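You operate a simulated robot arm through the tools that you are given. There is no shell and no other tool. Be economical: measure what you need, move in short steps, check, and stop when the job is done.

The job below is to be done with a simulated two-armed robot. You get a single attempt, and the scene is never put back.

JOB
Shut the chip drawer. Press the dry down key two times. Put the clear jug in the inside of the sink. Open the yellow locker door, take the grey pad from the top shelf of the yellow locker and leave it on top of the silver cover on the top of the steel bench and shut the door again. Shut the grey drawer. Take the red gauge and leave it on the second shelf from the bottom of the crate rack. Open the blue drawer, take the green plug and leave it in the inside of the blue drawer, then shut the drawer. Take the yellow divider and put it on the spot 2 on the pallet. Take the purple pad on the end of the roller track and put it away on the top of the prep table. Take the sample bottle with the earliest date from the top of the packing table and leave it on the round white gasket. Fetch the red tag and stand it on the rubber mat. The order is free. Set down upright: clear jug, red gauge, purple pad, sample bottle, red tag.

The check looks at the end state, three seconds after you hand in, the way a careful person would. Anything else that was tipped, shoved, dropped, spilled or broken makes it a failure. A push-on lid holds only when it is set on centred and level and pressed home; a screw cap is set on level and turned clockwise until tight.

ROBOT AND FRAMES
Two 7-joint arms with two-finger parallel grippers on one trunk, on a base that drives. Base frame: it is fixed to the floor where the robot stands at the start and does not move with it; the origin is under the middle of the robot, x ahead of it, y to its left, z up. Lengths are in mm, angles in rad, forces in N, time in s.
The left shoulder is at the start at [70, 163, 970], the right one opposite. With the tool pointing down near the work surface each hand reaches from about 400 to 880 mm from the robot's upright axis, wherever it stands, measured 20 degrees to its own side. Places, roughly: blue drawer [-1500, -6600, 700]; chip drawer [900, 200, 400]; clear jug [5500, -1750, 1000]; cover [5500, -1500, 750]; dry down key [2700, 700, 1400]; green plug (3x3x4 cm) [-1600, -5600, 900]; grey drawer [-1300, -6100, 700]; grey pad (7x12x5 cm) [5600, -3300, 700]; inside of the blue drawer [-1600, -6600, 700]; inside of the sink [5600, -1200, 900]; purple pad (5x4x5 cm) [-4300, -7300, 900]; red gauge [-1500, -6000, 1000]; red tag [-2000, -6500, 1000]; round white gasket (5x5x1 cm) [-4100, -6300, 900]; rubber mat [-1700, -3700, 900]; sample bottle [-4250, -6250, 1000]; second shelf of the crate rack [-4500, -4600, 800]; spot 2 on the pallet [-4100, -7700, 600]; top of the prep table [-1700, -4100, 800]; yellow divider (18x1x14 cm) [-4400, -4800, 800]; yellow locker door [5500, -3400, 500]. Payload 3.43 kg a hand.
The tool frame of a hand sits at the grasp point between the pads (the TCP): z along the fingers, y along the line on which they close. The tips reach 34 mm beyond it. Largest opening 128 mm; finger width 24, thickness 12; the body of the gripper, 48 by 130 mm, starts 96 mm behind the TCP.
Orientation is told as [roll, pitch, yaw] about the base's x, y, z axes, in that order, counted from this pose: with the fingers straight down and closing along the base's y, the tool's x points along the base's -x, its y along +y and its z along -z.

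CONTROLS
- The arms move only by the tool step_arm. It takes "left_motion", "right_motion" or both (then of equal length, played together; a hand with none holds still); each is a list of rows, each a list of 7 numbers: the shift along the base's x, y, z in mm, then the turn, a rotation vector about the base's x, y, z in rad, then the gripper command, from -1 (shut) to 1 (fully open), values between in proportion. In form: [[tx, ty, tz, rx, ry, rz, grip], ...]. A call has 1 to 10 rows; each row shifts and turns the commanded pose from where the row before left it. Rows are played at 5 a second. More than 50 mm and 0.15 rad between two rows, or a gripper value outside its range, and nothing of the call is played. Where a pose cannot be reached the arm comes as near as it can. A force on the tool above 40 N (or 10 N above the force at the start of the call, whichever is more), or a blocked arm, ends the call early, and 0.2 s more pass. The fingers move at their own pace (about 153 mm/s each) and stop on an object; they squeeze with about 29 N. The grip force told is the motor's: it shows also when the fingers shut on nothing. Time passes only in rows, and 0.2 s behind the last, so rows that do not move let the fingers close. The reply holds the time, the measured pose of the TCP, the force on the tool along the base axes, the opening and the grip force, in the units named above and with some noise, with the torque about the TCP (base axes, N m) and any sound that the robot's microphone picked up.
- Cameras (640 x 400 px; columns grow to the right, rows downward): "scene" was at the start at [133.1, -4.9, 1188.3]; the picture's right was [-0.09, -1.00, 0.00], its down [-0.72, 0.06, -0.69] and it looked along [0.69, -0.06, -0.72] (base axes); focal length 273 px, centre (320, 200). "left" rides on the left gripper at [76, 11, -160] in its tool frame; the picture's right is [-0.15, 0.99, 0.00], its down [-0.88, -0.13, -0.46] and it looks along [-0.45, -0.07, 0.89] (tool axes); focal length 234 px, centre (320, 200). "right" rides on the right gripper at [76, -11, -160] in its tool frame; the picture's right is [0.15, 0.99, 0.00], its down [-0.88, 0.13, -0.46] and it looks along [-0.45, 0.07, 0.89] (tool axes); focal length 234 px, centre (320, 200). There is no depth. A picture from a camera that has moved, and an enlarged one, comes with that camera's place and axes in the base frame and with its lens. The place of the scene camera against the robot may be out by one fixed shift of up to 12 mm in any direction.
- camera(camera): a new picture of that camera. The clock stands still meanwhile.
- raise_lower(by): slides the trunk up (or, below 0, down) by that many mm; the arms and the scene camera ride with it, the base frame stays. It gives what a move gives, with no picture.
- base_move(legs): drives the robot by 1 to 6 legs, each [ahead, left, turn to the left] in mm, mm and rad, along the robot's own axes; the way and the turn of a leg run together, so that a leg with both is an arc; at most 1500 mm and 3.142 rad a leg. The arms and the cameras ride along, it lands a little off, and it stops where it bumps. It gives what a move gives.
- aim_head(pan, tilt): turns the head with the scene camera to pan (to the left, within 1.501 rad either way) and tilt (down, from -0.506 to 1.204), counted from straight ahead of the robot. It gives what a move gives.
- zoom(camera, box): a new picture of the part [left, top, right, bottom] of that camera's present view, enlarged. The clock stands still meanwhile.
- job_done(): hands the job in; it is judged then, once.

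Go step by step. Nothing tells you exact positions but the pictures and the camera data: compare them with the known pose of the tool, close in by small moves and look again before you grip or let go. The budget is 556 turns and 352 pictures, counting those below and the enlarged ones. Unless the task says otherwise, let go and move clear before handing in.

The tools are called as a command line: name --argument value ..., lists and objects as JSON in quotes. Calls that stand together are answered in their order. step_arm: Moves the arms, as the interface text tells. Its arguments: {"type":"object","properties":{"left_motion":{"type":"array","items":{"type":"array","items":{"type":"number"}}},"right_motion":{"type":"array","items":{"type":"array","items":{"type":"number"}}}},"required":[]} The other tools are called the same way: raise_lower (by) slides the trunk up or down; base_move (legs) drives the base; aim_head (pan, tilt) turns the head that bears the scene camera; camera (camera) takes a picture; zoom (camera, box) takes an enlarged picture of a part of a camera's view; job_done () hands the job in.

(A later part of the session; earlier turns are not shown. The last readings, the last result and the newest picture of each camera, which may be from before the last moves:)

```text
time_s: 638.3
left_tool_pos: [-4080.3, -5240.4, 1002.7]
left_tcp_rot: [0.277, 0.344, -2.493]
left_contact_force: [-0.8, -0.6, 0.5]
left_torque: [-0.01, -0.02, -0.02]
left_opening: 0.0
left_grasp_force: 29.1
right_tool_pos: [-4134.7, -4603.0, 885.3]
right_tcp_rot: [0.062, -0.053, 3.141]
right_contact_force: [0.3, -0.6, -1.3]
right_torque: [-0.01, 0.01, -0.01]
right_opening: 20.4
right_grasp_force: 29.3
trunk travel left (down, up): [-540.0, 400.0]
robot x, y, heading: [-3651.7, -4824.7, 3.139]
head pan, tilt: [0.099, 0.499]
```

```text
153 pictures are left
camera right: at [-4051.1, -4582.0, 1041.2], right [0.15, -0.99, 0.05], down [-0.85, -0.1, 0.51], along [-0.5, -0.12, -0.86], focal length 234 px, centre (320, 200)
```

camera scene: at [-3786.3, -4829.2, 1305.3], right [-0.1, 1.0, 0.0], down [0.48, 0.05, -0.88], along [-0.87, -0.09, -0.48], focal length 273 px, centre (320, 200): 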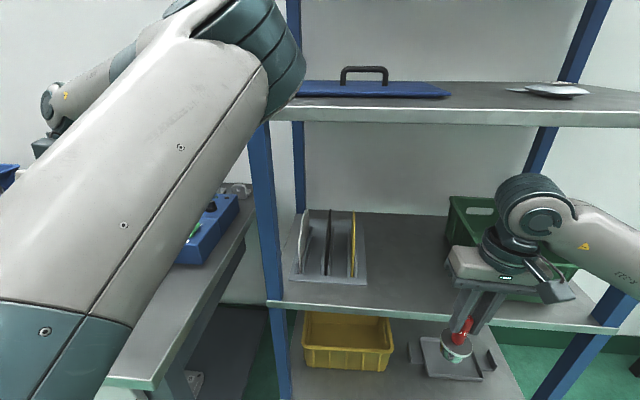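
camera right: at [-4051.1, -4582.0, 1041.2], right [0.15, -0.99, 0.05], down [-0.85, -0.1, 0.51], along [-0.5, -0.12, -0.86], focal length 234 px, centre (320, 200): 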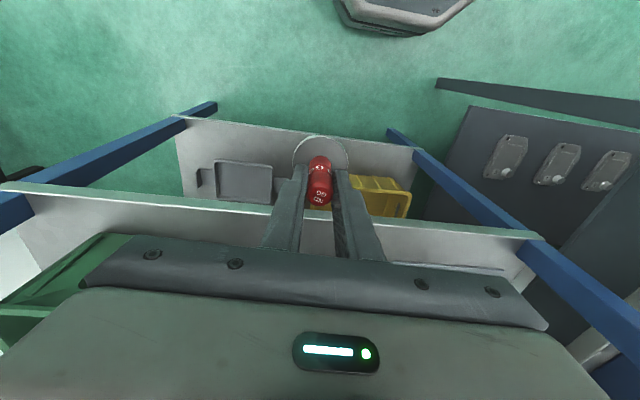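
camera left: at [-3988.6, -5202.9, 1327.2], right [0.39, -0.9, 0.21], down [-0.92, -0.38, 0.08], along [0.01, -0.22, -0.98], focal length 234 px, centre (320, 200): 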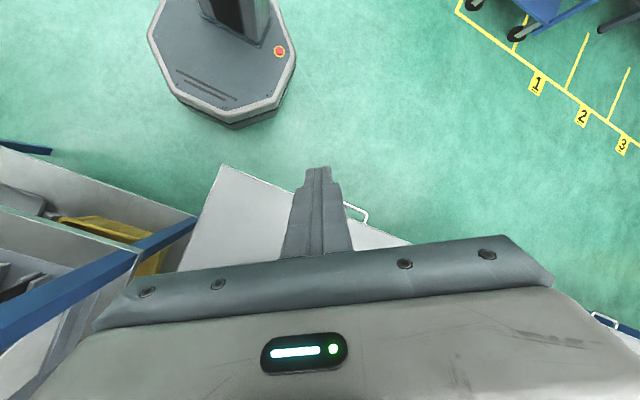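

step_arm --right_motion '[[0, 0, -30, 0, 0, 0, -1], [-40, 0, 0, 0, 0, 0, -1], [-40, 0, 0, 0, 0, 0, -1], [-40, 0, 0, 0, 0, 0, -1], [-35, 0, 0, 0, 0, 0, -1], [-25, 0, 0, 0, 0, 0, -1]]'

camera --camera "scene"

camera --camera "right"

```text
time_s: 639.7
left_tool_pos: [-4080.7, -5242.2, 1002.6]
left_tcp_rot: [0.276, 0.345, -2.492]
left_contact_force: [-0.2, 0.5, 0.2]
left_torque: [0.0, -0.02, -0.03]
left_opening: 0.1
left_grasp_force: 28.3
right_tool_pos: [-4316.2, -4605.1, 855.3]
right_tcp_rot: [0.059, -0.056, 3.14]
right_contact_force: [-0.4, 0.0, 1.4]
right_torque: [0.02, -0.11, 0.03]
right_opening: 20.4
right_grasp_force: 28.9
trunk travel left (down, up): [-540.0, 400.0]
robot x, y, heading: [-3648.4, -4821.2, 3.139]
head pan, tilt: [0.099, 0.499]
```

```text
152 pictures are left
camera scene: at [-3786.5, -4830.2, 1305.2], right [-0.1, 1.0, 0.0], down [0.48, 0.05, -0.88], along [-0.87, -0.09, -0.48], focal length 273 px, centre (320, 200)
```

scene: 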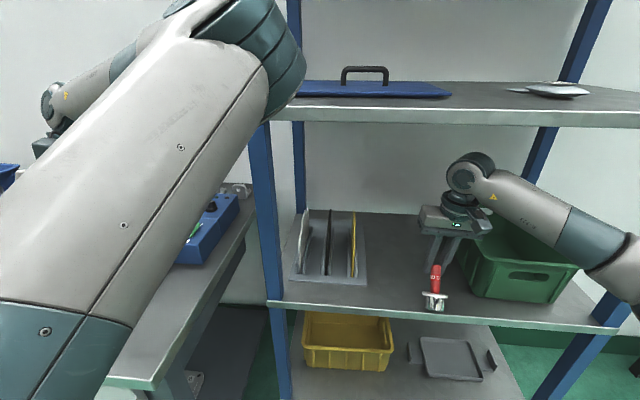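

```text
151 pictures are left
camera right: at [-4232.1, -4583.9, 1011.2], right [0.15, -0.99, 0.05], down [-0.85, -0.1, 0.51], along [-0.5, -0.12, -0.86], focal length 234 px, centre (320, 200)
```

right: 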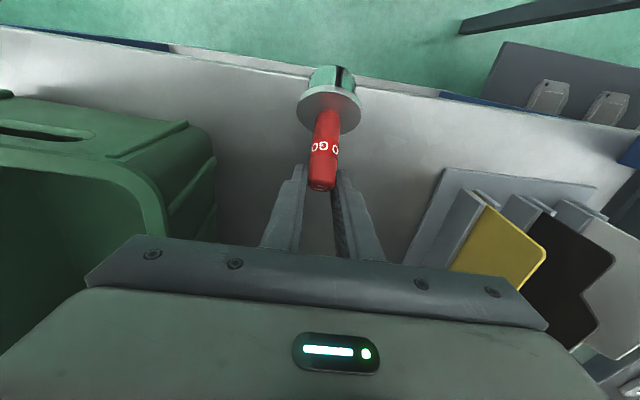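

The gauge's base caught the shelf lip and it pivoted about 75° in the grip, base toward me. I can fix this by pitching the hand forward the same amount. Backing out first.

step_arm --right_motion '[[0, 0, 25, 0, 0, 0, -1], [20, 0, 25, 0, 0, 0, -1], [40, 0, 10, 0, 0, 0, -1], [45, 0, 0, 0, 0, 0, -1], [45, 0, 0, 0, 0, 0, -1], [30, 0, 0, 0, 0, 0, -1]]'

base_move --legs '[[-200, 0, 0]]'

step_arm --right_motion '[[-20, 0, 0, 0, 0.145, 0, -1], [-20, 0, 0, 0, 0.145, 0, -1], [-20, 0, 0, 0, 0.145, 0, -1], [-20, 0, 0, 0, 0.145, 0, -1], [-20, 0, 0, 0, 0.145, 0, -1], [-20, 0, 0, 0, 0.145, 0, -1], [-20, 0, 0, 0, 0.145, 0, -1], [-20, 0, 0, 0, 0.145, 0, -1], [-20, 0, 0, 0, 0.145, 0, -1]]'

camera --camera "right"

camera --camera "scene"

```text
time_s: 641.1
left_tool_pos: [-4080.5, -5240.7, 1003.5]
left_tcp_rot: [0.274, 0.343, -2.492]
left_contact_force: [-0.8, 0.0, 0.2]
left_torque: [0.01, -0.02, 0.01]
left_opening: 0.0
left_grasp_force: 29.5
right_tool_pos: [-4134.3, -4604.9, 915.9]
right_tcp_rot: [0.064, -0.052, 3.143]
right_contact_force: [0.1, 0.3, -1.7]
right_torque: [0.01, 0.11, -0.03]
right_opening: 20.8
right_grasp_force: 29.2
trunk travel left (down, up): [-540.0, 400.0]
robot x, y, heading: [-3642.5, -4818.1, 3.148]
head pan, tilt: [0.099, 0.499]
```

```text
time_s: 642.6
left_tool_pos: [-3882.4, -5241.3, 1003.2]
left_tcp_rot: [0.276, 0.343, -2.494]
left_contact_force: [-0.1, -0.3, -0.3]
left_torque: [0.01, 0.02, 0.02]
left_opening: 0.0
left_grasp_force: 28.9
right_tool_pos: [-3934.6, -4605.0, 915.8]
right_tcp_rot: [0.062, -0.053, 3.141]
right_contact_force: [0.4, -0.5, -1.3]
right_torque: [0.01, 0.09, 0.02]
right_opening: 21.0
right_grasp_force: 28.9
trunk travel left (down, up): [-540.0, 400.0]
robot x, y, heading: [-3453.0, -4822.8, 3.14]
head pan, tilt: [0.099, 0.499]
```

```text
time_s: 644.6
left_tool_pos: [-3882.7, -5240.5, 1002.5]
left_tcp_rot: [0.275, 0.345, -2.493]
left_contact_force: [0.7, -0.2, 0.1]
left_torque: [0.0, 0.03, -0.01]
left_opening: 0.0
left_grasp_force: 29.1
right_tool_pos: [-4090.2, -4606.2, 915.4]
right_tcp_rot: [0.067, -1.158, 3.142]
right_contact_force: [-0.5, -0.1, -1.9]
right_torque: [-0.01, -0.04, -0.01]
right_opening: 20.9
right_grasp_force: 28.9
right hand out of reach, approached as far as the arm can: row 8, 9
trunk travel left (down, up): [-540.0, 400.0]
robot x, y, heading: [-3450.9, -4826.0, 3.139]
head pan, tilt: [0.099, 0.499]
```

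```text
150 pictures are left
camera right: at [-3914.5, -4583.7, 911.7], right [0.12, -0.99, -0.11], down [0.07, -0.1, 0.99], along [-0.99, -0.12, 0.06], focal length 234 px, centre (320, 200)
```

right: 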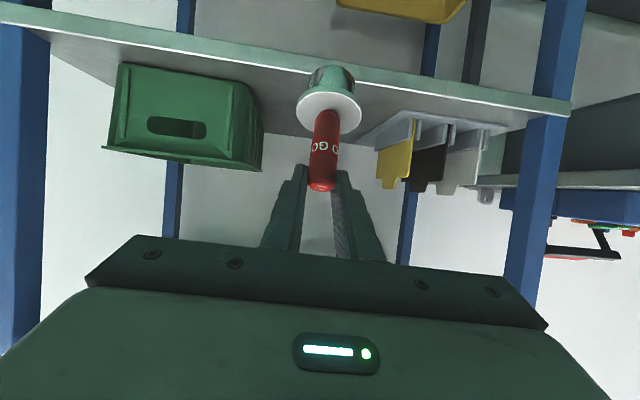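

```text
149 pictures are left
camera scene: at [-3587.8, -4829.9, 1305.1], right [-0.1, 1.0, 0.0], down [0.48, 0.05, -0.88], along [-0.87, -0.09, -0.48], focal length 273 px, centre (320, 200)
```

scene: 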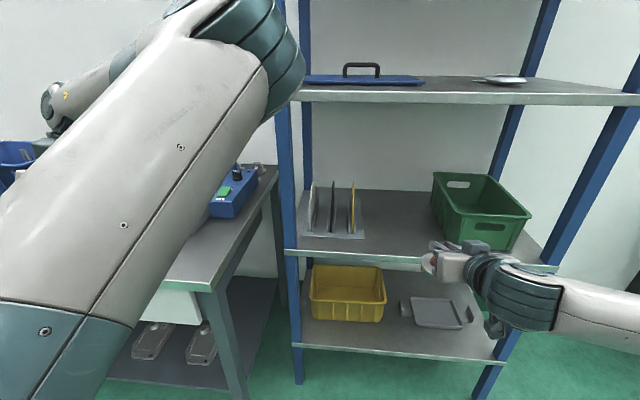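

The gauge is within about 8° of vertical. Pitching a bit more and driving in at a safe height.

step_arm --right_motion '[[-15, 0, 5, 0, 0.07, 0, -1], [-15, 0, 5, 0, 0.07, 0, -1]]'

base_move --legs '[[185, 0, 0]]'

camera --camera "right"

zoom --camera "scene" --box '[270, 160, 560, 340]'

```text
time_s: 645.2
left_tool_pos: [-3883.3, -5241.0, 1002.3]
left_tcp_rot: [0.276, 0.344, -2.492]
left_contact_force: [0.1, -0.3, -0.1]
left_torque: [-0.01, -0.02, 0.0]
left_opening: 0.0
left_grasp_force: 28.7
right_tool_pos: [-4088.6, -4605.5, 915.7]
right_tcp_rot: [0.065, -1.158, 3.14]
right_contact_force: [-0.5, 0.7, -0.8]
right_torque: [-0.01, -0.03, 0.02]
right_opening: 20.7
right_grasp_force: 28.8
right hand out of reach, approached as far as the arm can: row 1, 2
trunk travel left (down, up): [-540.0, 400.0]
robot x, y, heading: [-3451.4, -4825.7, 3.139]
head pan, tilt: [0.099, 0.499]
```

```text
time_s: 646.8
left_tool_pos: [-4065.9, -5239.4, 1002.3]
left_tcp_rot: [0.278, 0.343, -2.494]
left_contact_force: [0.2, 0.0, 0.3]
left_torque: [-0.03, -0.01, -0.05]
left_opening: 0.3
left_grasp_force: 29.0
right_tool_pos: [-4272.6, -4603.5, 915.4]
right_tcp_rot: [0.065, -1.157, 3.136]
right_contact_force: [0.1, -0.5, -2.3]
right_torque: [0.01, -0.05, 0.0]
right_opening: 21.1
right_grasp_force: 29.6
trunk travel left (down, up): [-540.0, 400.0]
robot x, y, heading: [-3629.3, -4820.8, 3.134]
head pan, tilt: [0.099, 0.499]
```

```text
148 pictures are left
camera right: at [-4097.3, -4582.3, 911.8], right [0.11, -0.99, -0.11], down [0.07, -0.1, 0.99], along [-0.99, -0.12, 0.06], focal length 234 px, centre (320, 200)
```

right: 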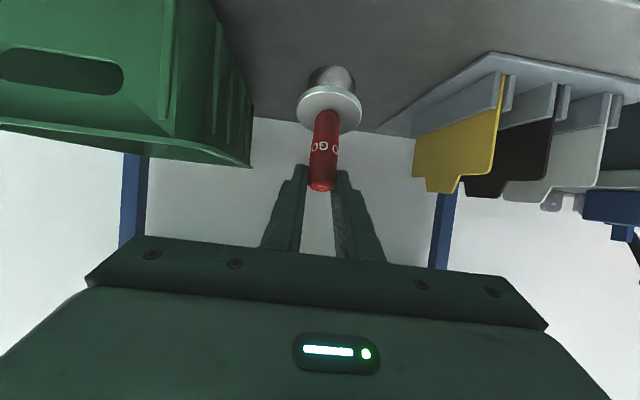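

```text
2.21 times, centred on (415, 250) of scene
camera zoom: at [-3771.4, -4829.2, 1305.1], right [-0.09, 1.0, 0.0], down [0.48, 0.05, -0.88], along [-0.87, -0.08, -0.48], focal length 603 px, centre (110, 90)
```

zoom: 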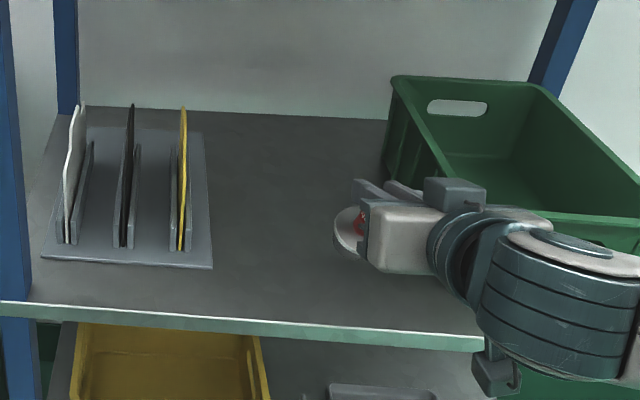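

Re-deriving from the disc's ellipse, the gauge is only about 34° off the fingers, so I over-pitched. Backing out and pitching back by 0.56 rad.

base_move --legs '[[-180, 0, 0]]'

step_arm --right_motion '[[5, 0, 12, 0, -0.112, 0, -1], [5, 0, 12, 0, -0.112, 0, -1], [5, 0, 12, 0, -0.112, 0, -1], [5, 0, 12, 0, -0.112, 0, -1], [5, 0, 12, 0, -0.109, 0, -1]]'

camera --camera "right"

zoom --camera "scene" --box '[350, 180, 560, 330]'

```text
time_s: 648.3
left_tool_pos: [-3886.2, -5241.2, 1002.9]
left_tcp_rot: [0.275, 0.343, -2.491]
left_contact_force: [-0.8, 0.5, 0.5]
left_torque: [0.01, 0.04, -0.03]
left_opening: 0.0
left_grasp_force: 28.7
right_tool_pos: [-4091.6, -4604.8, 917.2]
right_tcp_rot: [0.065, -1.158, 3.139]
right_contact_force: [0.8, -0.1, -1.0]
right_torque: [0.04, -0.05, 0.0]
right_opening: 20.8
right_grasp_force: 29.1
trunk travel left (down, up): [-540.0, 400.0]
robot x, y, heading: [-3451.6, -4824.5, 3.138]
head pan, tilt: [0.099, 0.499]
```

```text
time_s: 649.5
left_tool_pos: [-3885.9, -5242.5, 1002.1]
left_tcp_rot: [0.276, 0.345, -2.491]
left_contact_force: [-0.3, 1.0, 0.5]
left_torque: [0.02, 0.03, 0.01]
left_opening: 0.0
left_grasp_force: 28.9
right_tool_pos: [-4067.7, -4605.3, 977.5]
right_tcp_rot: [0.063, -0.598, -3.139]
right_contact_force: [-0.3, 0.4, -1.5]
right_torque: [0.02, 0.07, 0.03]
right_opening: 20.8
right_grasp_force: 29.3
trunk travel left (down, up): [-540.0, 400.0]
robot x, y, heading: [-3452.2, -4822.7, 3.139]
head pan, tilt: [0.099, 0.499]
```

```text
146 pictures are left
camera right: at [-3916.2, -4583.9, 1066.5], right [0.16, -0.99, -0.03], down [-0.47, -0.1, 0.88], along [-0.87, -0.12, -0.48], focal length 234 px, centre (320, 200)
```

right: 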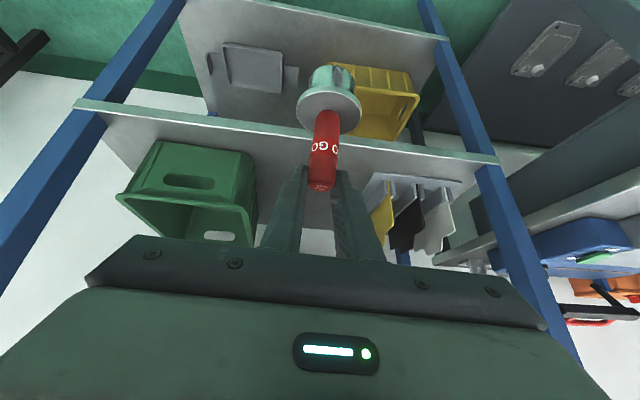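

```text
2.67 times, centred on (455, 255) of scene
camera zoom: at [-3591.3, -4830.6, 1305.1], right [-0.1, 1.0, 0.0], down [0.48, 0.05, -0.88], along [-0.87, -0.08, -0.48], focal length 728 px, centre (-40, 53)
```

zoom: 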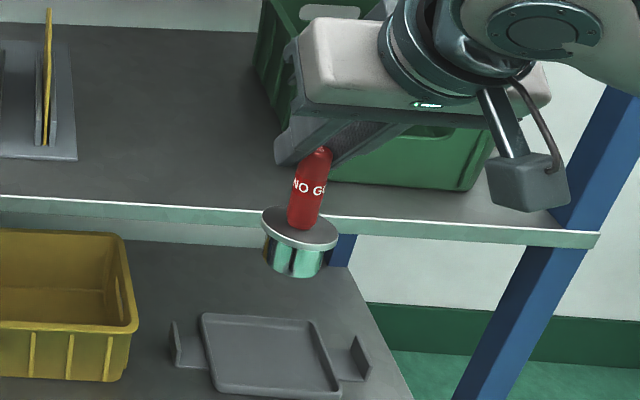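

Now the gauge hangs vertical. Lowering to a safe height (bottom ≈ 815) and driving in.

step_arm --right_motion '[[0, 0, -30, 0, 0, 0, -1], [0, 0, -25, 0, 0, 0, -1]]'

base_move --legs '[[190, 0, 0]]'

step_arm --right_motion '[[-25, 0, 0, 0, 0, 0, -1], [-25, 0, 0, 0, 0, 0, -1], [-20, 0, 0, 0, 0, 0, -1]]'

zoom --camera "scene" --box '[300, 180, 510, 330]'

camera --camera "right"

```text
time_s: 650.1
left_tool_pos: [-3887.1, -5240.4, 1003.5]
left_tcp_rot: [0.277, 0.343, -2.494]
left_contact_force: [0.2, -0.6, -0.7]
left_torque: [-0.02, 0.01, 0.0]
left_opening: 0.0
left_grasp_force: 28.9
right_tool_pos: [-4067.5, -4605.8, 921.2]
right_tcp_rot: [0.065, -0.6, 3.14]
right_contact_force: [-0.3, -0.3, -2.2]
right_torque: [0.01, 0.01, 0.01]
right_opening: 20.7
right_grasp_force: 28.7
trunk travel left (down, up): [-540.0, 400.0]
robot x, y, heading: [-3451.9, -4823.2, 3.139]
head pan, tilt: [0.099, 0.499]
```

```text
time_s: 651.6
left_tool_pos: [-4079.4, -5238.9, 1002.6]
left_tcp_rot: [0.276, 0.345, -2.495]
left_contact_force: [-0.7, 0.8, 0.4]
left_torque: [0.02, -0.04, -0.03]
left_opening: 0.1
left_grasp_force: 28.9
right_tool_pos: [-4259.2, -4602.7, 921.1]
right_tcp_rot: [0.063, -0.601, 3.137]
right_contact_force: [0.0, 1.1, -1.5]
right_torque: [0.03, -0.01, 0.01]
right_opening: 20.8
right_grasp_force: 28.7
trunk travel left (down, up): [-540.0, 400.0]
robot x, y, heading: [-3645.7, -4823.6, 3.137]
head pan, tilt: [0.099, 0.499]
```

```text
time_s: 652.4
left_tool_pos: [-4078.8, -5239.0, 1001.9]
left_tcp_rot: [0.274, 0.346, -2.495]
left_contact_force: [0.4, 0.3, -0.2]
left_torque: [0.0, 0.0, 0.02]
left_opening: 0.1
left_grasp_force: 29.0
right_tool_pos: [-4328.4, -4603.1, 921.0]
right_tcp_rot: [0.063, -0.602, 3.138]
right_contact_force: [-0.4, 0.1, -1.7]
right_torque: [-0.03, 0.03, 0.02]
right_opening: 20.9
right_grasp_force: 28.8
trunk travel left (down, up): [-540.0, 400.0]
robot x, y, heading: [-3646.1, -4819.5, 3.134]
head pan, tilt: [0.099, 0.499]
```

```text
2.67 times, centred on (405, 255) of scene
camera zoom: at [-3783.1, -4829.1, 1305.1], right [-0.09, 1.0, 0.0], down [0.48, 0.04, -0.88], along [-0.87, -0.08, -0.48], focal length 728 px, centre (93, 53)
```

zoom: 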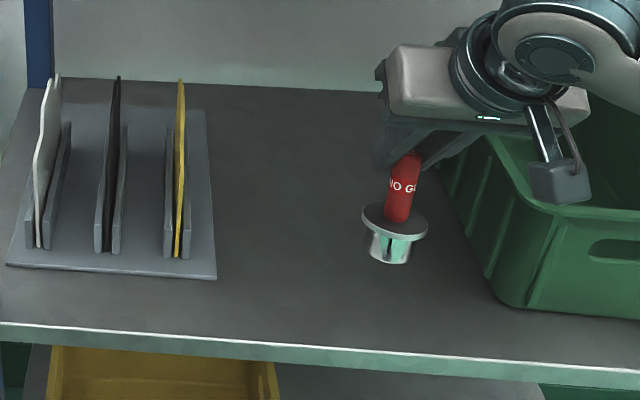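

```text
143 pictures are left
camera right: at [-4177.8, -4581.5, 1010.8], right [0.15, -0.99, -0.03], down [-0.46, -0.1, 0.88], along [-0.87, -0.12, -0.47], focal length 234 px, centre (320, 200)
```

right: 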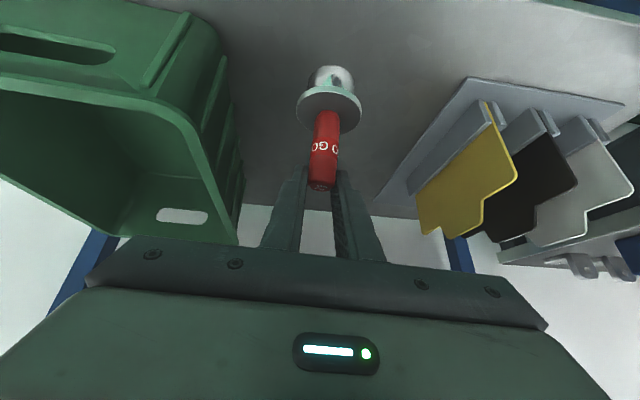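

Clear of crate and dividers. Lowering to contact.

step_arm --right_motion '[[0, 0, -30, 0, 0, 0, -1], [0, 0, -25, 0, 0, 0, -1], [0, 0, -8, 0, 0, 0, -1], [0, 0, -5, 0, 0, 0, -1], [0, 0, -4, 0, 0, 0, -1], [0, 0, -4, 0, 0, 0, -1], [0, 0, -4, 0, 0, 0, -1]]'

```text
time_s: 654.0
left_tool_pos: [-4076.5, -5240.0, 1003.5]
left_tcp_rot: [0.273, 0.344, -2.495]
left_contact_force: [-0.2, -0.2, -0.3]
left_torque: [-0.02, -0.01, -0.02]
left_opening: 0.0
left_grasp_force: 28.9
right_tool_pos: [-4328.0, -4604.1, 843.6]
right_tcp_rot: [0.063, -0.604, 3.138]
right_contact_force: [3.8, -1.1, 19.0]
right_torque: [-0.09, -0.11, 0.04]
right_opening: 20.8
right_grasp_force: 29.2
trunk travel left (down, up): [-540.0, 400.0]
robot x, y, heading: [-3647.9, -4825.0, 3.138]
head pan, tilt: [0.099, 0.499]
```

Contact at the expected height. Checking it is upright before releasing.

zoom --camera "scene" --box '[340, 200, 500, 320]'

```text
3.33 times, centred on (420, 260) of scene
camera zoom: at [-3780.3, -4830.0, 1305.5], right [-0.09, 1.0, 0.0], down [0.47, 0.05, -0.88], along [-0.88, -0.08, -0.48], focal length 911 px, centre (-13, 0)
```

zoom: 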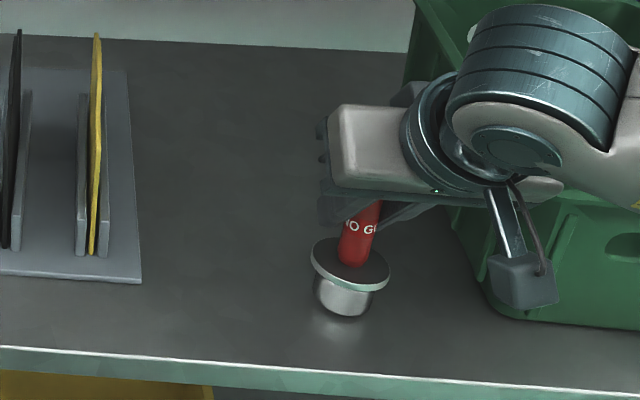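

step_arm --right_motion '[[0, 0, 2, 0, 0, 0, -1], [0, 0, 0, 0, 0, 0, -0.5], [0, 0, 0, 0, 0, 0, -0.3], [0, 0, 0, 0, 0, 0, -0.3], [8, 0, 12, 0, 0, 0, -0.3], [20, 0, 28, 0, 0, 0, -0.3], [30, 0, 30, 0, 0, 0, -0.3], [40, 0, 20, 0, 0, 0, -0.3], [40, 0, 10, 0, 0, 0, -0.3]]'

base_move --legs '[[-150, 0, 0]]'

zoom --camera "scene" --box '[270, 160, 510, 320]'

```text
time_s: 656.0
left_tool_pos: [-4077.8, -5239.9, 1002.7]
left_tcp_rot: [0.276, 0.343, -2.495]
left_contact_force: [0.0, -0.5, -0.2]
left_torque: [-0.01, 0.01, -0.02]
left_opening: 0.3
left_grasp_force: 28.6
right_tool_pos: [-4190.3, -4602.7, 943.2]
right_tcp_rot: [0.063, -0.602, 3.136]
right_contact_force: [-0.3, 0.0, 0.4]
right_torque: [0.01, 0.03, 0.0]
right_opening: 44.8
right_grasp_force: 0.1
trunk travel left (down, up): [-540.0, 400.0]
robot x, y, heading: [-3643.6, -4822.5, 3.136]
head pan, tilt: [0.099, 0.499]
```

```text
time_s: 657.4
left_tool_pos: [-3929.6, -5239.9, 1002.8]
left_tcp_rot: [0.276, 0.344, -2.499]
left_contact_force: [0.5, -0.2, -0.2]
left_torque: [-0.03, 0.01, -0.01]
left_opening: 0.0
left_grasp_force: 29.2
right_tool_pos: [-4040.9, -4602.7, 944.1]
right_tcp_rot: [0.061, -0.603, 3.135]
right_contact_force: [0.3, 0.4, 0.0]
right_torque: [0.0, -0.04, 0.02]
right_opening: 44.6
right_grasp_force: 0.0
trunk travel left (down, up): [-540.0, 400.0]
robot x, y, heading: [-3496.4, -4825.4, 3.137]
head pan, tilt: [0.099, 0.499]
```

```text
2.50 times, centred on (390, 240) of scene
camera zoom: at [-3632.3, -4829.7, 1305.3], right [-0.09, 1.0, 0.0], down [0.48, 0.04, -0.88], along [-0.87, -0.08, -0.48], focal length 683 px, centre (145, 100)
```

zoom: 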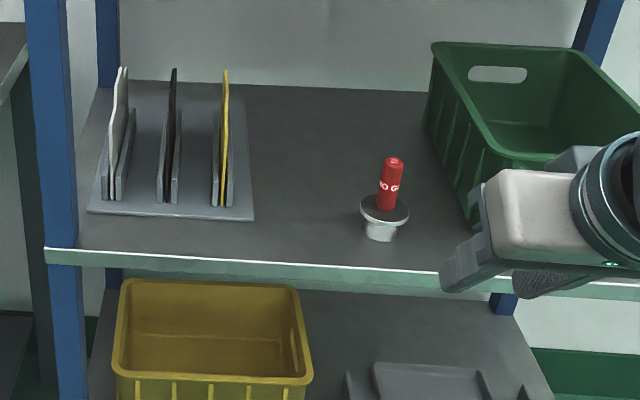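

The gauge stands upright on the second shelf. Next the yellow divider, in the same shelf's slot holder: plate at y≈-4798, x -4335..-4510, top z≈905. Raising the left hand and lining up.

step_arm --left_motion '[[0, 0, 45, 0, 0, 0, -1], [0, 0, 45, 0, 0, 0, -1], [0, 0, 45, 0, 0, 0, -1]]' --right_motion '[[0, 0, 0, 0, 0.1, 0, -0.3], [0, 0, 0, 0, 0.1, 0, -0.3], [0, 0, 0, 0, 0.1, 0, -0.3]]'

base_move --legs '[[0, 190, 0]]'

aim_head --pan -0.2 --tilt 0.5

camera --camera "scene"

camera --camera "right"

```text
time_s: 658.2
left_tool_pos: [-3932.4, -5237.4, 1137.4]
left_tcp_rot: [0.278, 0.346, -2.499]
left_contact_force: [-1.2, 0.1, -1.0]
left_torque: [-0.01, 0.04, -0.01]
left_opening: 0.3
left_grasp_force: 29.1
right_tool_pos: [-4059.4, -4602.9, 946.0]
right_tcp_rot: [0.066, -0.901, 3.136]
right_contact_force: [-1.3, 0.9, -1.2]
right_torque: [-0.03, 0.0, -0.01]
right_opening: 44.8
right_grasp_force: 0.1
right hand out of reach, approached as far as the arm can: row 3
trunk travel left (down, up): [-540.0, 400.0]
robot x, y, heading: [-3493.3, -4826.9, 3.134]
head pan, tilt: [0.099, 0.499]
```

```text
time_s: 659.8
left_tool_pos: [-3930.3, -5428.3, 1137.4]
left_tcp_rot: [0.274, 0.347, -2.493]
left_contact_force: [-0.2, 0.2, 0.5]
left_torque: [0.01, 0.06, 0.01]
left_opening: 0.0
left_grasp_force: 28.7
right_tool_pos: [-4060.5, -4793.8, 944.8]
right_tcp_rot: [0.065, -0.899, 3.137]
right_contact_force: [-1.1, 0.4, 0.1]
right_torque: [0.0, 0.01, -0.01]
right_opening: 44.7
right_grasp_force: 0.1
trunk travel left (down, up): [-540.0, 400.0]
robot x, y, heading: [-3494.7, -5013.8, 3.139]
head pan, tilt: [0.099, 0.499]
```

```text
time_s: 660.6
left_tool_pos: [-3931.3, -5429.1, 1136.8]
left_tcp_rot: [0.275, 0.343, -2.494]
left_contact_force: [0.3, 0.4, 0.2]
left_torque: [-0.03, 0.0, 0.03]
left_opening: 0.2
left_grasp_force: 29.2
right_tool_pos: [-4060.4, -4793.5, 945.4]
right_tcp_rot: [0.066, -0.902, 3.136]
right_contact_force: [-0.2, 0.3, 0.4]
right_torque: [-0.01, 0.02, -0.02]
right_opening: 44.8
right_grasp_force: 0.1
trunk travel left (down, up): [-540.0, 400.0]
robot x, y, heading: [-3497.4, -5011.1, 3.139]
head pan, tilt: [-0.201, 0.499]
```

```text
140 pictures are left
camera scene: at [-3632.8, -4990.8, 1305.2], right [0.2, 0.98, 0.0], down [0.47, -0.1, -0.88], along [-0.86, 0.18, -0.48], focal length 273 px, centre (320, 200)
```

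scene: 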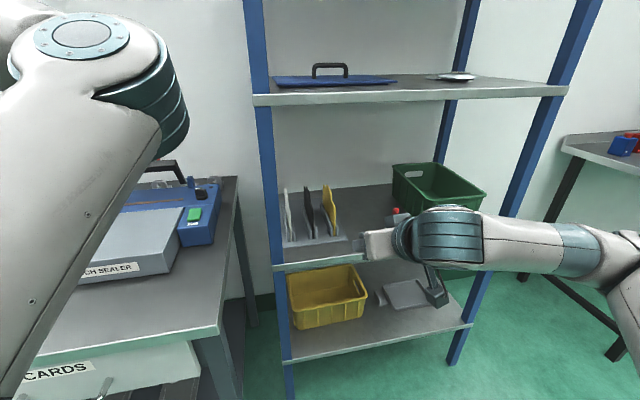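

```text
139 pictures are left
camera right: at [-3889.8, -4771.3, 986.2], right [0.14, -0.99, -0.07], down [-0.18, -0.1, 0.98], along [-0.97, -0.12, -0.2], focal length 234 px, centre (320, 200)
```

right: 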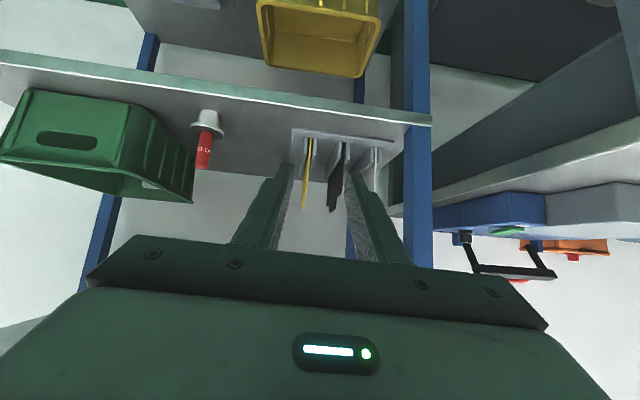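

Plate y≈-4796, nearly aligned. Driving in above it.

base_move --legs '[[240, 3, 0]]'

step_arm --right_motion '[[-25, 0, -10, 0, 0, 0, -0.3], [-30, 0, -15, 0, 0, 0, -0.3], [-30, 0, -20, 0, 0, 0, -0.3]]'

camera --camera "right"

zoom --camera "scene" --box '[260, 120, 480, 290]'

```text
time_s: 662.3
left_tool_pos: [-4172.6, -5429.8, 1136.7]
left_tcp_rot: [0.277, 0.346, -2.495]
left_contact_force: [-0.8, 0.2, 0.5]
left_torque: [-0.01, -0.03, 0.03]
left_opening: 0.0
left_grasp_force: 28.6
right_tool_pos: [-4302.0, -4794.8, 946.1]
right_tcp_rot: [0.066, -0.897, 3.139]
right_contact_force: [-0.6, 0.1, 0.0]
right_torque: [0.03, -0.02, -0.01]
right_opening: 44.6
right_grasp_force: 0.0
trunk travel left (down, up): [-540.0, 400.0]
robot x, y, heading: [-3736.6, -5015.0, 3.136]
head pan, tilt: [-0.201, 0.499]
```

```text
time_s: 663.1
left_tool_pos: [-4172.3, -5430.3, 1136.9]
left_tcp_rot: [0.275, 0.345, -2.494]
left_contact_force: [-0.1, -0.4, -0.1]
left_torque: [-0.02, -0.01, -0.02]
left_opening: 0.0
left_grasp_force: 29.1
right_tool_pos: [-4387.3, -4794.0, 899.5]
right_tcp_rot: [0.065, -0.901, 3.137]
right_contact_force: [-0.2, -0.7, 0.1]
right_torque: [-0.01, 0.06, -0.01]
right_opening: 44.8
right_grasp_force: 0.0
trunk travel left (down, up): [-540.0, 400.0]
robot x, y, heading: [-3740.7, -5014.1, 3.138]
head pan, tilt: [-0.201, 0.499]
```

```text
138 pictures are left
camera right: at [-4216.1, -4773.1, 940.7], right [0.14, -0.99, -0.07], down [-0.18, -0.1, 0.98], along [-0.97, -0.12, -0.2], focal length 234 px, centre (320, 200)
```

right: 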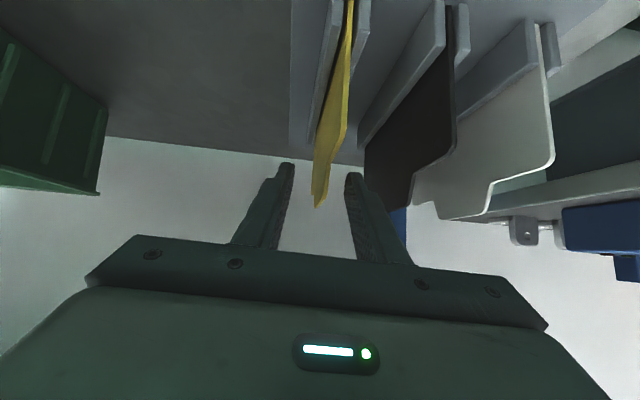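

```text
2.35 times, centred on (370, 205) of scene
camera zoom: at [-3874.4, -4992.7, 1305.1], right [0.2, 0.98, 0.0], down [0.47, -0.1, -0.88], along [-0.86, 0.18, -0.48], focal length 643 px, centre (202, 188)
```

zoom: 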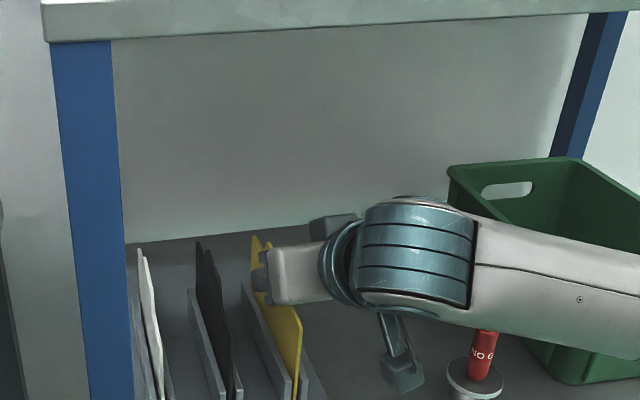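

The plate's upper part is between the fingers. Closing.

step_arm --right_motion '[[0, -2, -8, 0, 0, 0, -0.3], [0, 0, 0, 0, 0, 0, -1], [0, 0, 0, 0, 0, 0, -1], [0, 0, 0, 0, 0, 0, -1]]'

step_arm --right_motion '[[0, 0, 10, 0, 0, 0, -1], [0, 0, 20, 0, 0, 0, -1], [0, 0, 25, 0, 0, 0, -1], [0, 0, 25, 0, 0, 0, -1], [0, 0, 10, 0, 0, 0, -1]]'

camera --camera "right"

zoom --camera "scene" --box '[260, 100, 480, 290]'

```text
time_s: 664.1
left_tool_pos: [-4172.5, -5429.2, 1136.7]
left_tcp_rot: [0.276, 0.345, -2.494]
left_contact_force: [-0.1, 0.6, -0.2]
left_torque: [0.02, 0.01, 0.04]
left_opening: 0.1
left_grasp_force: 28.9
right_tool_pos: [-4385.3, -4795.5, 891.2]
right_tcp_rot: [0.066, -0.9, 3.137]
right_contact_force: [-1.0, 6.2, -0.7]
right_torque: [0.7, 0.12, -0.7]
right_opening: 3.7
right_grasp_force: 29.2
trunk travel left (down, up): [-540.0, 400.0]
robot x, y, heading: [-3738.8, -5010.9, 3.141]
head pan, tilt: [-0.201, 0.499]
```

```text
time_s: 665.3
left_tool_pos: [-4171.6, -5430.4, 1136.4]
left_tcp_rot: [0.276, 0.346, -2.494]
left_contact_force: [0.0, -0.3, -0.7]
left_torque: [0.01, 0.01, -0.02]
left_opening: 0.0
left_grasp_force: 29.6
right_tool_pos: [-4386.4, -4796.4, 983.2]
right_tcp_rot: [0.066, -0.9, 3.138]
right_contact_force: [-0.4, 0.4, -1.0]
right_torque: [-0.01, -0.03, -0.01]
right_opening: 3.3
right_grasp_force: 29.1
trunk travel left (down, up): [-540.0, 400.0]
robot x, y, heading: [-3736.2, -5015.3, 3.14]
head pan, tilt: [-0.201, 0.499]
```

```text
136 pictures are left
camera right: at [-4216.4, -4775.5, 1023.8], right [0.14, -0.99, -0.07], down [-0.18, -0.1, 0.98], along [-0.97, -0.12, -0.2], focal length 234 px, centre (320, 200)
```

right: 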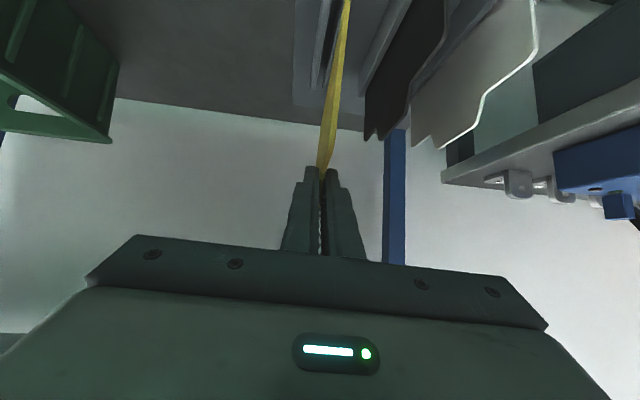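

```text
2.11 times, centred on (370, 195) of scene
camera zoom: at [-3873.9, -4993.0, 1305.2], right [0.2, 0.98, 0.0], down [0.47, -0.1, -0.88], along [-0.86, 0.18, -0.48], focal length 575 px, centre (215, 210)
```

zoom: 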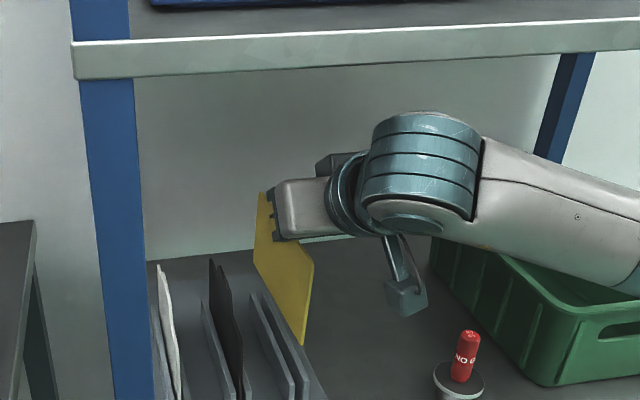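

The divider is lifted out of its slot. Backing straight out.

base_move --legs '[[-400, 0, 0]]'

aim_head --pan 1.3 --tilt 0.35

camera --camera "scene"

```text
time_s: 667.8
left_tool_pos: [-3775.2, -5431.9, 1137.3]
left_tcp_rot: [0.276, 0.344, -2.497]
left_contact_force: [0.7, 0.4, 0.7]
left_torque: [-0.01, 0.05, -0.03]
left_opening: 0.1
left_grasp_force: 29.4
right_tool_pos: [-3988.5, -4798.2, 983.4]
right_tcp_rot: [0.067, -0.902, 3.137]
right_contact_force: [-1.1, 0.0, -0.2]
right_torque: [0.0, 0.01, -0.03]
right_opening: 3.5
right_grasp_force: 29.5
trunk travel left (down, up): [-540.0, 400.0]
robot x, y, heading: [-3341.3, -5013.8, 3.133]
head pan, tilt: [-0.201, 0.499]
```

```text
time_s: 669.4
left_tool_pos: [-3775.7, -5431.5, 1136.5]
left_tcp_rot: [0.276, 0.344, -2.497]
left_contact_force: [-0.5, 0.1, 0.2]
left_torque: [0.02, 0.02, -0.01]
left_opening: 0.1
left_grasp_force: 28.9
right_tool_pos: [-3991.1, -4797.6, 983.2]
right_tcp_rot: [0.066, -0.899, 3.135]
right_contact_force: [-0.1, -0.3, -0.9]
right_torque: [-0.03, -0.06, -0.02]
right_opening: 3.2
right_grasp_force: 29.4
trunk travel left (down, up): [-540.0, 400.0]
robot x, y, heading: [-3340.0, -5018.0, 3.13]
head pan, tilt: [1.3, 0.351]
```

```text
134 pictures are left
camera scene: at [-3413.7, -5103.1, 1318.9], right [-0.96, 0.27, 0.0], down [0.09, 0.33, -0.94], along [-0.26, -0.9, -0.34], focal length 273 px, centre (320, 200)
```

scene: 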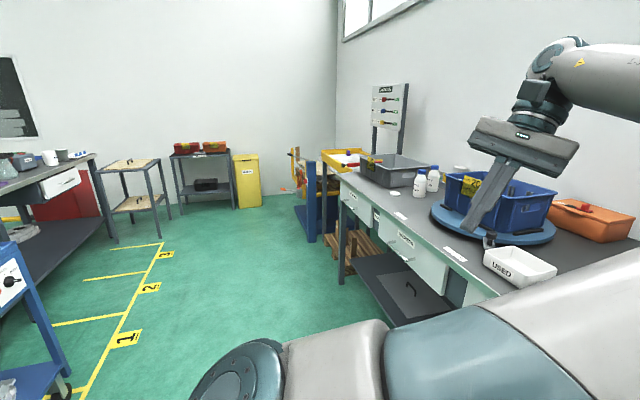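

I see the packing table with white bottles and the roller track / pallet beyond. Backing off a bit, turning south and driving closer.

base_move --legs '[[-220, 0, 0], [0, 0, 1.575], [1500, 0, 0]]'

aim_head --pan -0.45 --tilt 0.45

camera --camera "scene"

```text
time_s: 682.0
left_tool_pos: [-2714.7, -6953.1, 1137.1]
left_tcp_rot: [0.276, 0.345, -0.924]
left_contact_force: [-0.2, 0.3, -0.7]
left_torque: [-0.01, 0.01, 0.0]
left_opening: 0.0
left_grasp_force: 29.3
right_tool_pos: [-3348.6, -7165.5, 981.6]
right_tcp_rot: [0.065, -0.901, -1.573]
right_contact_force: [-0.6, -0.5, -0.7]
right_torque: [0.02, -0.01, 0.01]
right_opening: 3.2
right_grasp_force: 29.0
trunk travel left (down, up): [-540.0, 400.0]
robot x, y, heading: [-3127.0, -6518.8, -1.577]
head pan, tilt: [1.3, 0.351]
```

```text
time_s: 683.7
left_tool_pos: [-2713.2, -6951.9, 1137.0]
left_tcp_rot: [0.273, 0.344, -0.925]
left_contact_force: [-0.5, 0.2, -1.2]
left_torque: [-0.03, -0.01, 0.04]
left_opening: 0.0
left_grasp_force: 29.2
right_tool_pos: [-3347.9, -7166.6, 982.4]
right_tcp_rot: [0.064, -0.9, -1.576]
right_contact_force: [-0.3, 0.8, -0.6]
right_torque: [0.04, 0.0, 0.0]
right_opening: 3.3
right_grasp_force: 28.8
trunk travel left (down, up): [-540.0, 400.0]
robot x, y, heading: [-3125.7, -6519.3, -1.573]
head pan, tilt: [-0.45, 0.45]
```

```text
133 pictures are left
camera scene: at [-3167.3, -6647.8, 1309.6], right [-0.9, 0.44, 0.0], down [0.19, 0.39, -0.9], along [-0.4, -0.81, -0.44], focal length 273 px, centre (320, 200)
```

scene: 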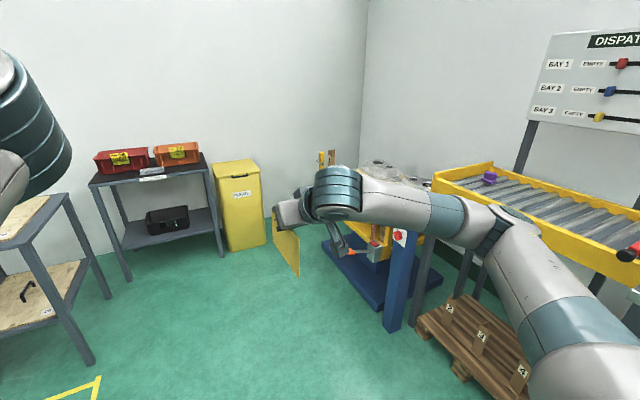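

The arm hides the blue stand. I'll turn left a little and look right again.

base_move --legs '[[0, 0, 0.9]]'

aim_head --pan -1.4 --tilt 0.45

camera --camera "scene"

```text
time_s: 686.5
left_tool_pos: [-2531.0, -6454.3, 1137.3]
left_tcp_rot: [0.274, 0.343, -0.012]
left_contact_force: [0.4, 0.1, 0.8]
left_torque: [0.01, 0.04, -0.06]
left_opening: 0.2
left_grasp_force: 28.8
right_tool_pos: [-2749.0, -7086.5, 982.2]
right_tcp_rot: [0.065, -0.901, -0.663]
right_contact_force: [0.7, 0.1, -1.4]
right_torque: [0.01, 0.03, -0.01]
right_opening: 3.3
right_grasp_force: 29.3
trunk travel left (down, up): [-540.0, 400.0]
robot x, y, heading: [-3128.3, -6512.9, -0.662]
head pan, tilt: [-0.45, 0.45]
```

```text
time_s: 687.7
left_tool_pos: [-2530.5, -6454.3, 1136.7]
left_tcp_rot: [0.276, 0.345, -0.012]
left_contact_force: [0.0, 0.9, -0.2]
left_torque: [0.04, -0.02, -0.01]
left_opening: 0.0
left_grasp_force: 29.0
right_tool_pos: [-2749.2, -7085.9, 981.8]
right_tcp_rot: [0.066, -0.902, -0.663]
right_contact_force: [0.3, 0.3, -0.6]
right_torque: [0.0, 0.0, -0.01]
right_opening: 3.3
right_grasp_force: 28.6
trunk travel left (down, up): [-540.0, 400.0]
robot x, y, heading: [-3131.3, -6515.3, -0.664]
head pan, tilt: [-1.4, 0.45]
```

```text
132 pictures are left
camera scene: at [-3130.2, -6627.0, 1309.7], right [-0.88, 0.47, 0.0], down [0.21, 0.38, -0.9], along [-0.43, -0.79, -0.44], focal length 273 px, centre (320, 200)
```

scene: 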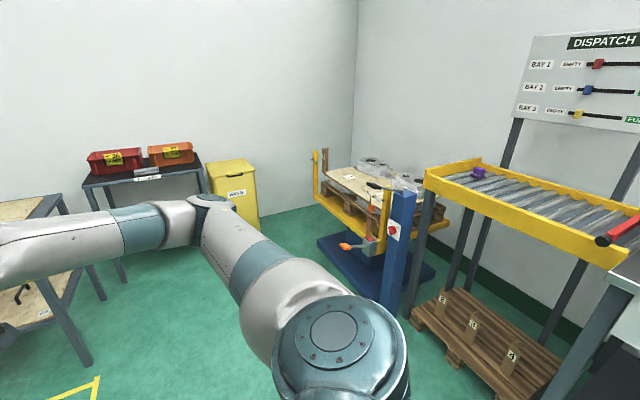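

zoom --camera "scene" --box '[300, 130, 500, 260]'

zoom --camera "scene" --box '[400, 270, 560, 400]'

```text
3.08 times, centred on (400, 195) of scene
camera zoom: at [-3130.2, -6627.0, 1309.7], right [-0.88, 0.47, 0.0], down [0.21, 0.38, -0.9], along [-0.43, -0.79, -0.44], focal length 841 px, centre (74, 215)
```

zoom: 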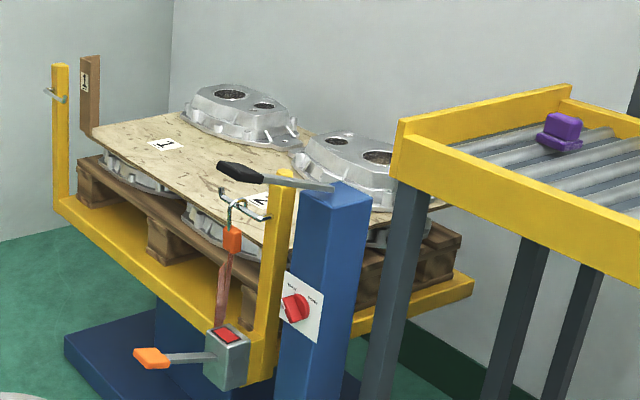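

```text
3.08 times, centred on (480, 335) of scene
camera zoom: at [-3130.2, -6627.0, 1309.7], right [-0.88, 0.47, 0.0], down [0.21, 0.38, -0.9], along [-0.43, -0.79, -0.44], focal length 841 px, centre (-172, -215)
```

zoom: 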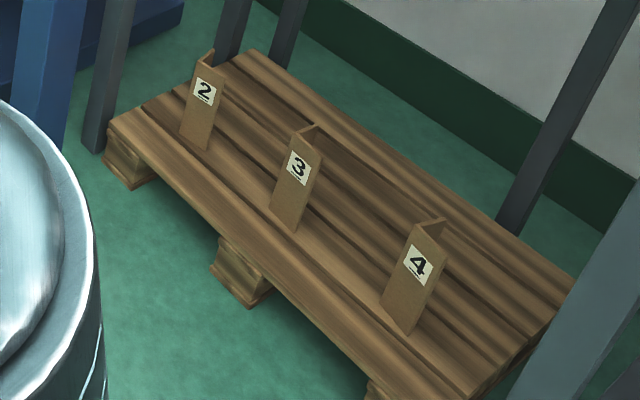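

Spot 2 is the label near (-4100,-7695) on the raised pallet's plywood, z≈650. I'll face -x first, then strafe in front of it.

base_move --legs '[[0, 0, -0.91], [250, 0, 0], [0, 0, -1.57], [0, 1000, 0]]'

aim_head --pan -0.25 --tilt 0.6

camera --camera "scene"

```text
time_s: 700.5
left_tool_pos: [-3544.9, -8196.1, 1137.0]
left_tcp_rot: [0.275, 0.345, -2.476]
left_contact_force: [0.7, -0.4, -0.2]
left_torque: [0.01, -0.02, 0.01]
left_opening: 0.0
left_grasp_force: 28.9
right_tool_pos: [-3773.2, -7567.9, 981.9]
right_tcp_rot: [0.066, -0.9, -3.127]
right_contact_force: [0.0, 0.0, -0.4]
right_torque: [0.05, 0.01, 0.02]
right_opening: 3.4
right_grasp_force: 29.1
trunk travel left (down, up): [-540.0, 400.0]
robot x, y, heading: [-3113.8, -7772.5, -3.125]
head pan, tilt: [-1.4, 0.45]
```

```text
time_s: 701.8
left_tool_pos: [-3544.9, -8195.9, 1136.9]
left_tcp_rot: [0.276, 0.344, -2.475]
left_contact_force: [-0.1, 0.2, 0.0]
left_torque: [0.01, 0.0, 0.03]
left_opening: 0.0
left_grasp_force: 29.0
right_tool_pos: [-3772.5, -7566.7, 982.7]
right_tcp_rot: [0.066, -0.9, -3.127]
right_contact_force: [-0.2, -0.5, -0.5]
right_torque: [-0.06, -0.05, -0.02]
right_opening: 3.3
right_grasp_force: 29.5
trunk travel left (down, up): [-540.0, 400.0]
robot x, y, heading: [-3120.5, -7774.2, -3.126]
head pan, tilt: [-0.25, 0.6]
```

```text
129 pictures are left
camera scene: at [-3251.8, -7748.7, 1296.1], right [0.23, 0.97, 0.0], down [0.55, -0.13, -0.82], along [-0.8, 0.19, -0.57], focal length 273 px, centre (320, 200)
```

scene: 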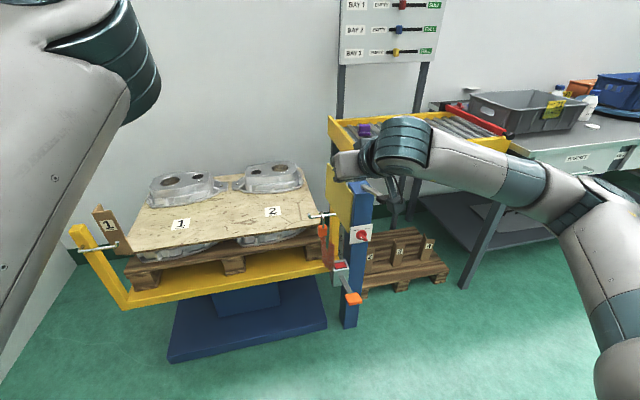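

Spot 2's label is at about (-4128,-7733), sheet z≈632, with 280 mm of free depth. I'll move in front, lower, and lean the hand so the plate can be laid down sideways.

base_move --legs '[[150, 226, -0.016]]'

step_arm --right_motion '[[0, 0, 10, 0.13, 0, 0, -1], [0, 0, 10, 0.13, 0, 0, -1], [0, 0, 10, 0.13, 0, 0, -1], [0, 0, 10, 0.13, 0, 0, -1], [0, 0, 0, 0.13, 0, 0, -1], [0, 0, 0, 0.13, 0, 0, -1], [0, 0, 0, 0.12, 0, 0, -1]]'

raise_lower --by -120

camera --camera "scene"

camera --camera "right"

```text
time_s: 703.8
left_tool_pos: [-3697.8, -8417.3, 1135.9]
left_tcp_rot: [0.276, 0.347, -2.49]
left_contact_force: [-0.5, -0.6, 0.6]
left_torque: [0.02, -0.06, 0.03]
left_opening: 0.1
left_grasp_force: 28.8
right_tool_pos: [-3916.2, -7785.4, 981.6]
right_tcp_rot: [0.064, -0.899, -3.141]
right_contact_force: [-0.2, 0.7, -0.6]
right_torque: [-0.02, -0.05, 0.01]
right_opening: 3.4
right_grasp_force: 28.7
trunk travel left (down, up): [-540.0, 400.0]
robot x, y, heading: [-3266.3, -7996.7, -3.14]
head pan, tilt: [-0.25, 0.6]
```

```text
time_s: 705.4
left_tool_pos: [-3696.8, -8417.8, 1136.8]
left_tcp_rot: [0.277, 0.342, -2.489]
left_contact_force: [-0.3, -0.3, -1.4]
left_torque: [0.02, -0.01, -0.02]
left_opening: 0.1
left_grasp_force: 29.6
right_tool_pos: [-3915.4, -7785.1, 1022.6]
right_tcp_rot: [-1.05, -0.506, -2.363]
right_contact_force: [0.1, -0.8, 0.1]
right_torque: [-0.02, -0.02, -0.03]
right_opening: 3.6
right_grasp_force: 29.5
trunk travel left (down, up): [-540.0, 400.0]
robot x, y, heading: [-3268.2, -7996.4, -3.138]
head pan, tilt: [-0.25, 0.6]
```

```text
time_s: 706.9
left_tool_pos: [-3697.7, -8416.5, 1017.4]
left_tcp_rot: [0.276, 0.343, -2.49]
left_contact_force: [0.1, -0.3, 0.5]
left_torque: [0.0, 0.01, -0.03]
left_opening: 0.2
left_grasp_force: 29.2
right_tool_pos: [-3916.4, -7785.2, 903.1]
right_tcp_rot: [-1.048, -0.507, -2.362]
right_contact_force: [0.1, 0.6, -0.3]
right_torque: [-0.05, -0.06, 0.02]
right_opening: 3.5
right_grasp_force: 29.2
trunk travel left (down, up): [-420.0, 520.0]
robot x, y, heading: [-3264.4, -7995.0, -3.142]
head pan, tilt: [-0.25, 0.6]
```

```text
128 pictures are left
camera scene: at [-3398.2, -7974.3, 1176.2], right [0.25, 0.97, 0.0], down [0.55, -0.14, -0.83], along [-0.8, 0.2, -0.56], focal length 273 px, centre (320, 200)
```

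scene: 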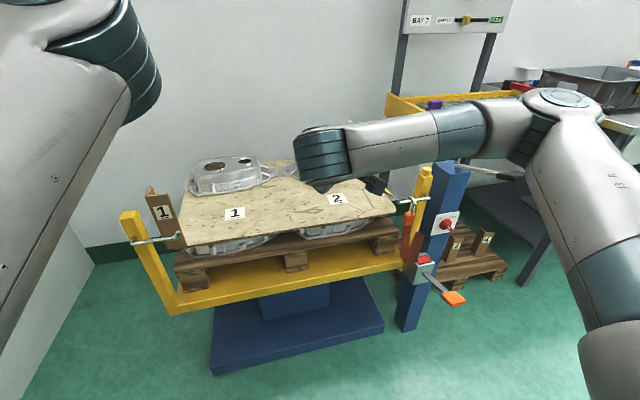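

```text
127 pictures are left
camera right: at [-3745.6, -7801.6, 946.0], right [0.14, -0.55, -0.82], down [-0.18, -0.83, 0.53], along [-0.97, 0.08, -0.22], focal length 234 px, centre (320, 200)
```

right: 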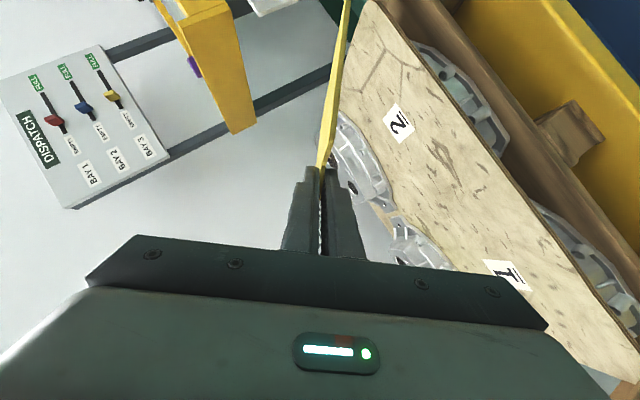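

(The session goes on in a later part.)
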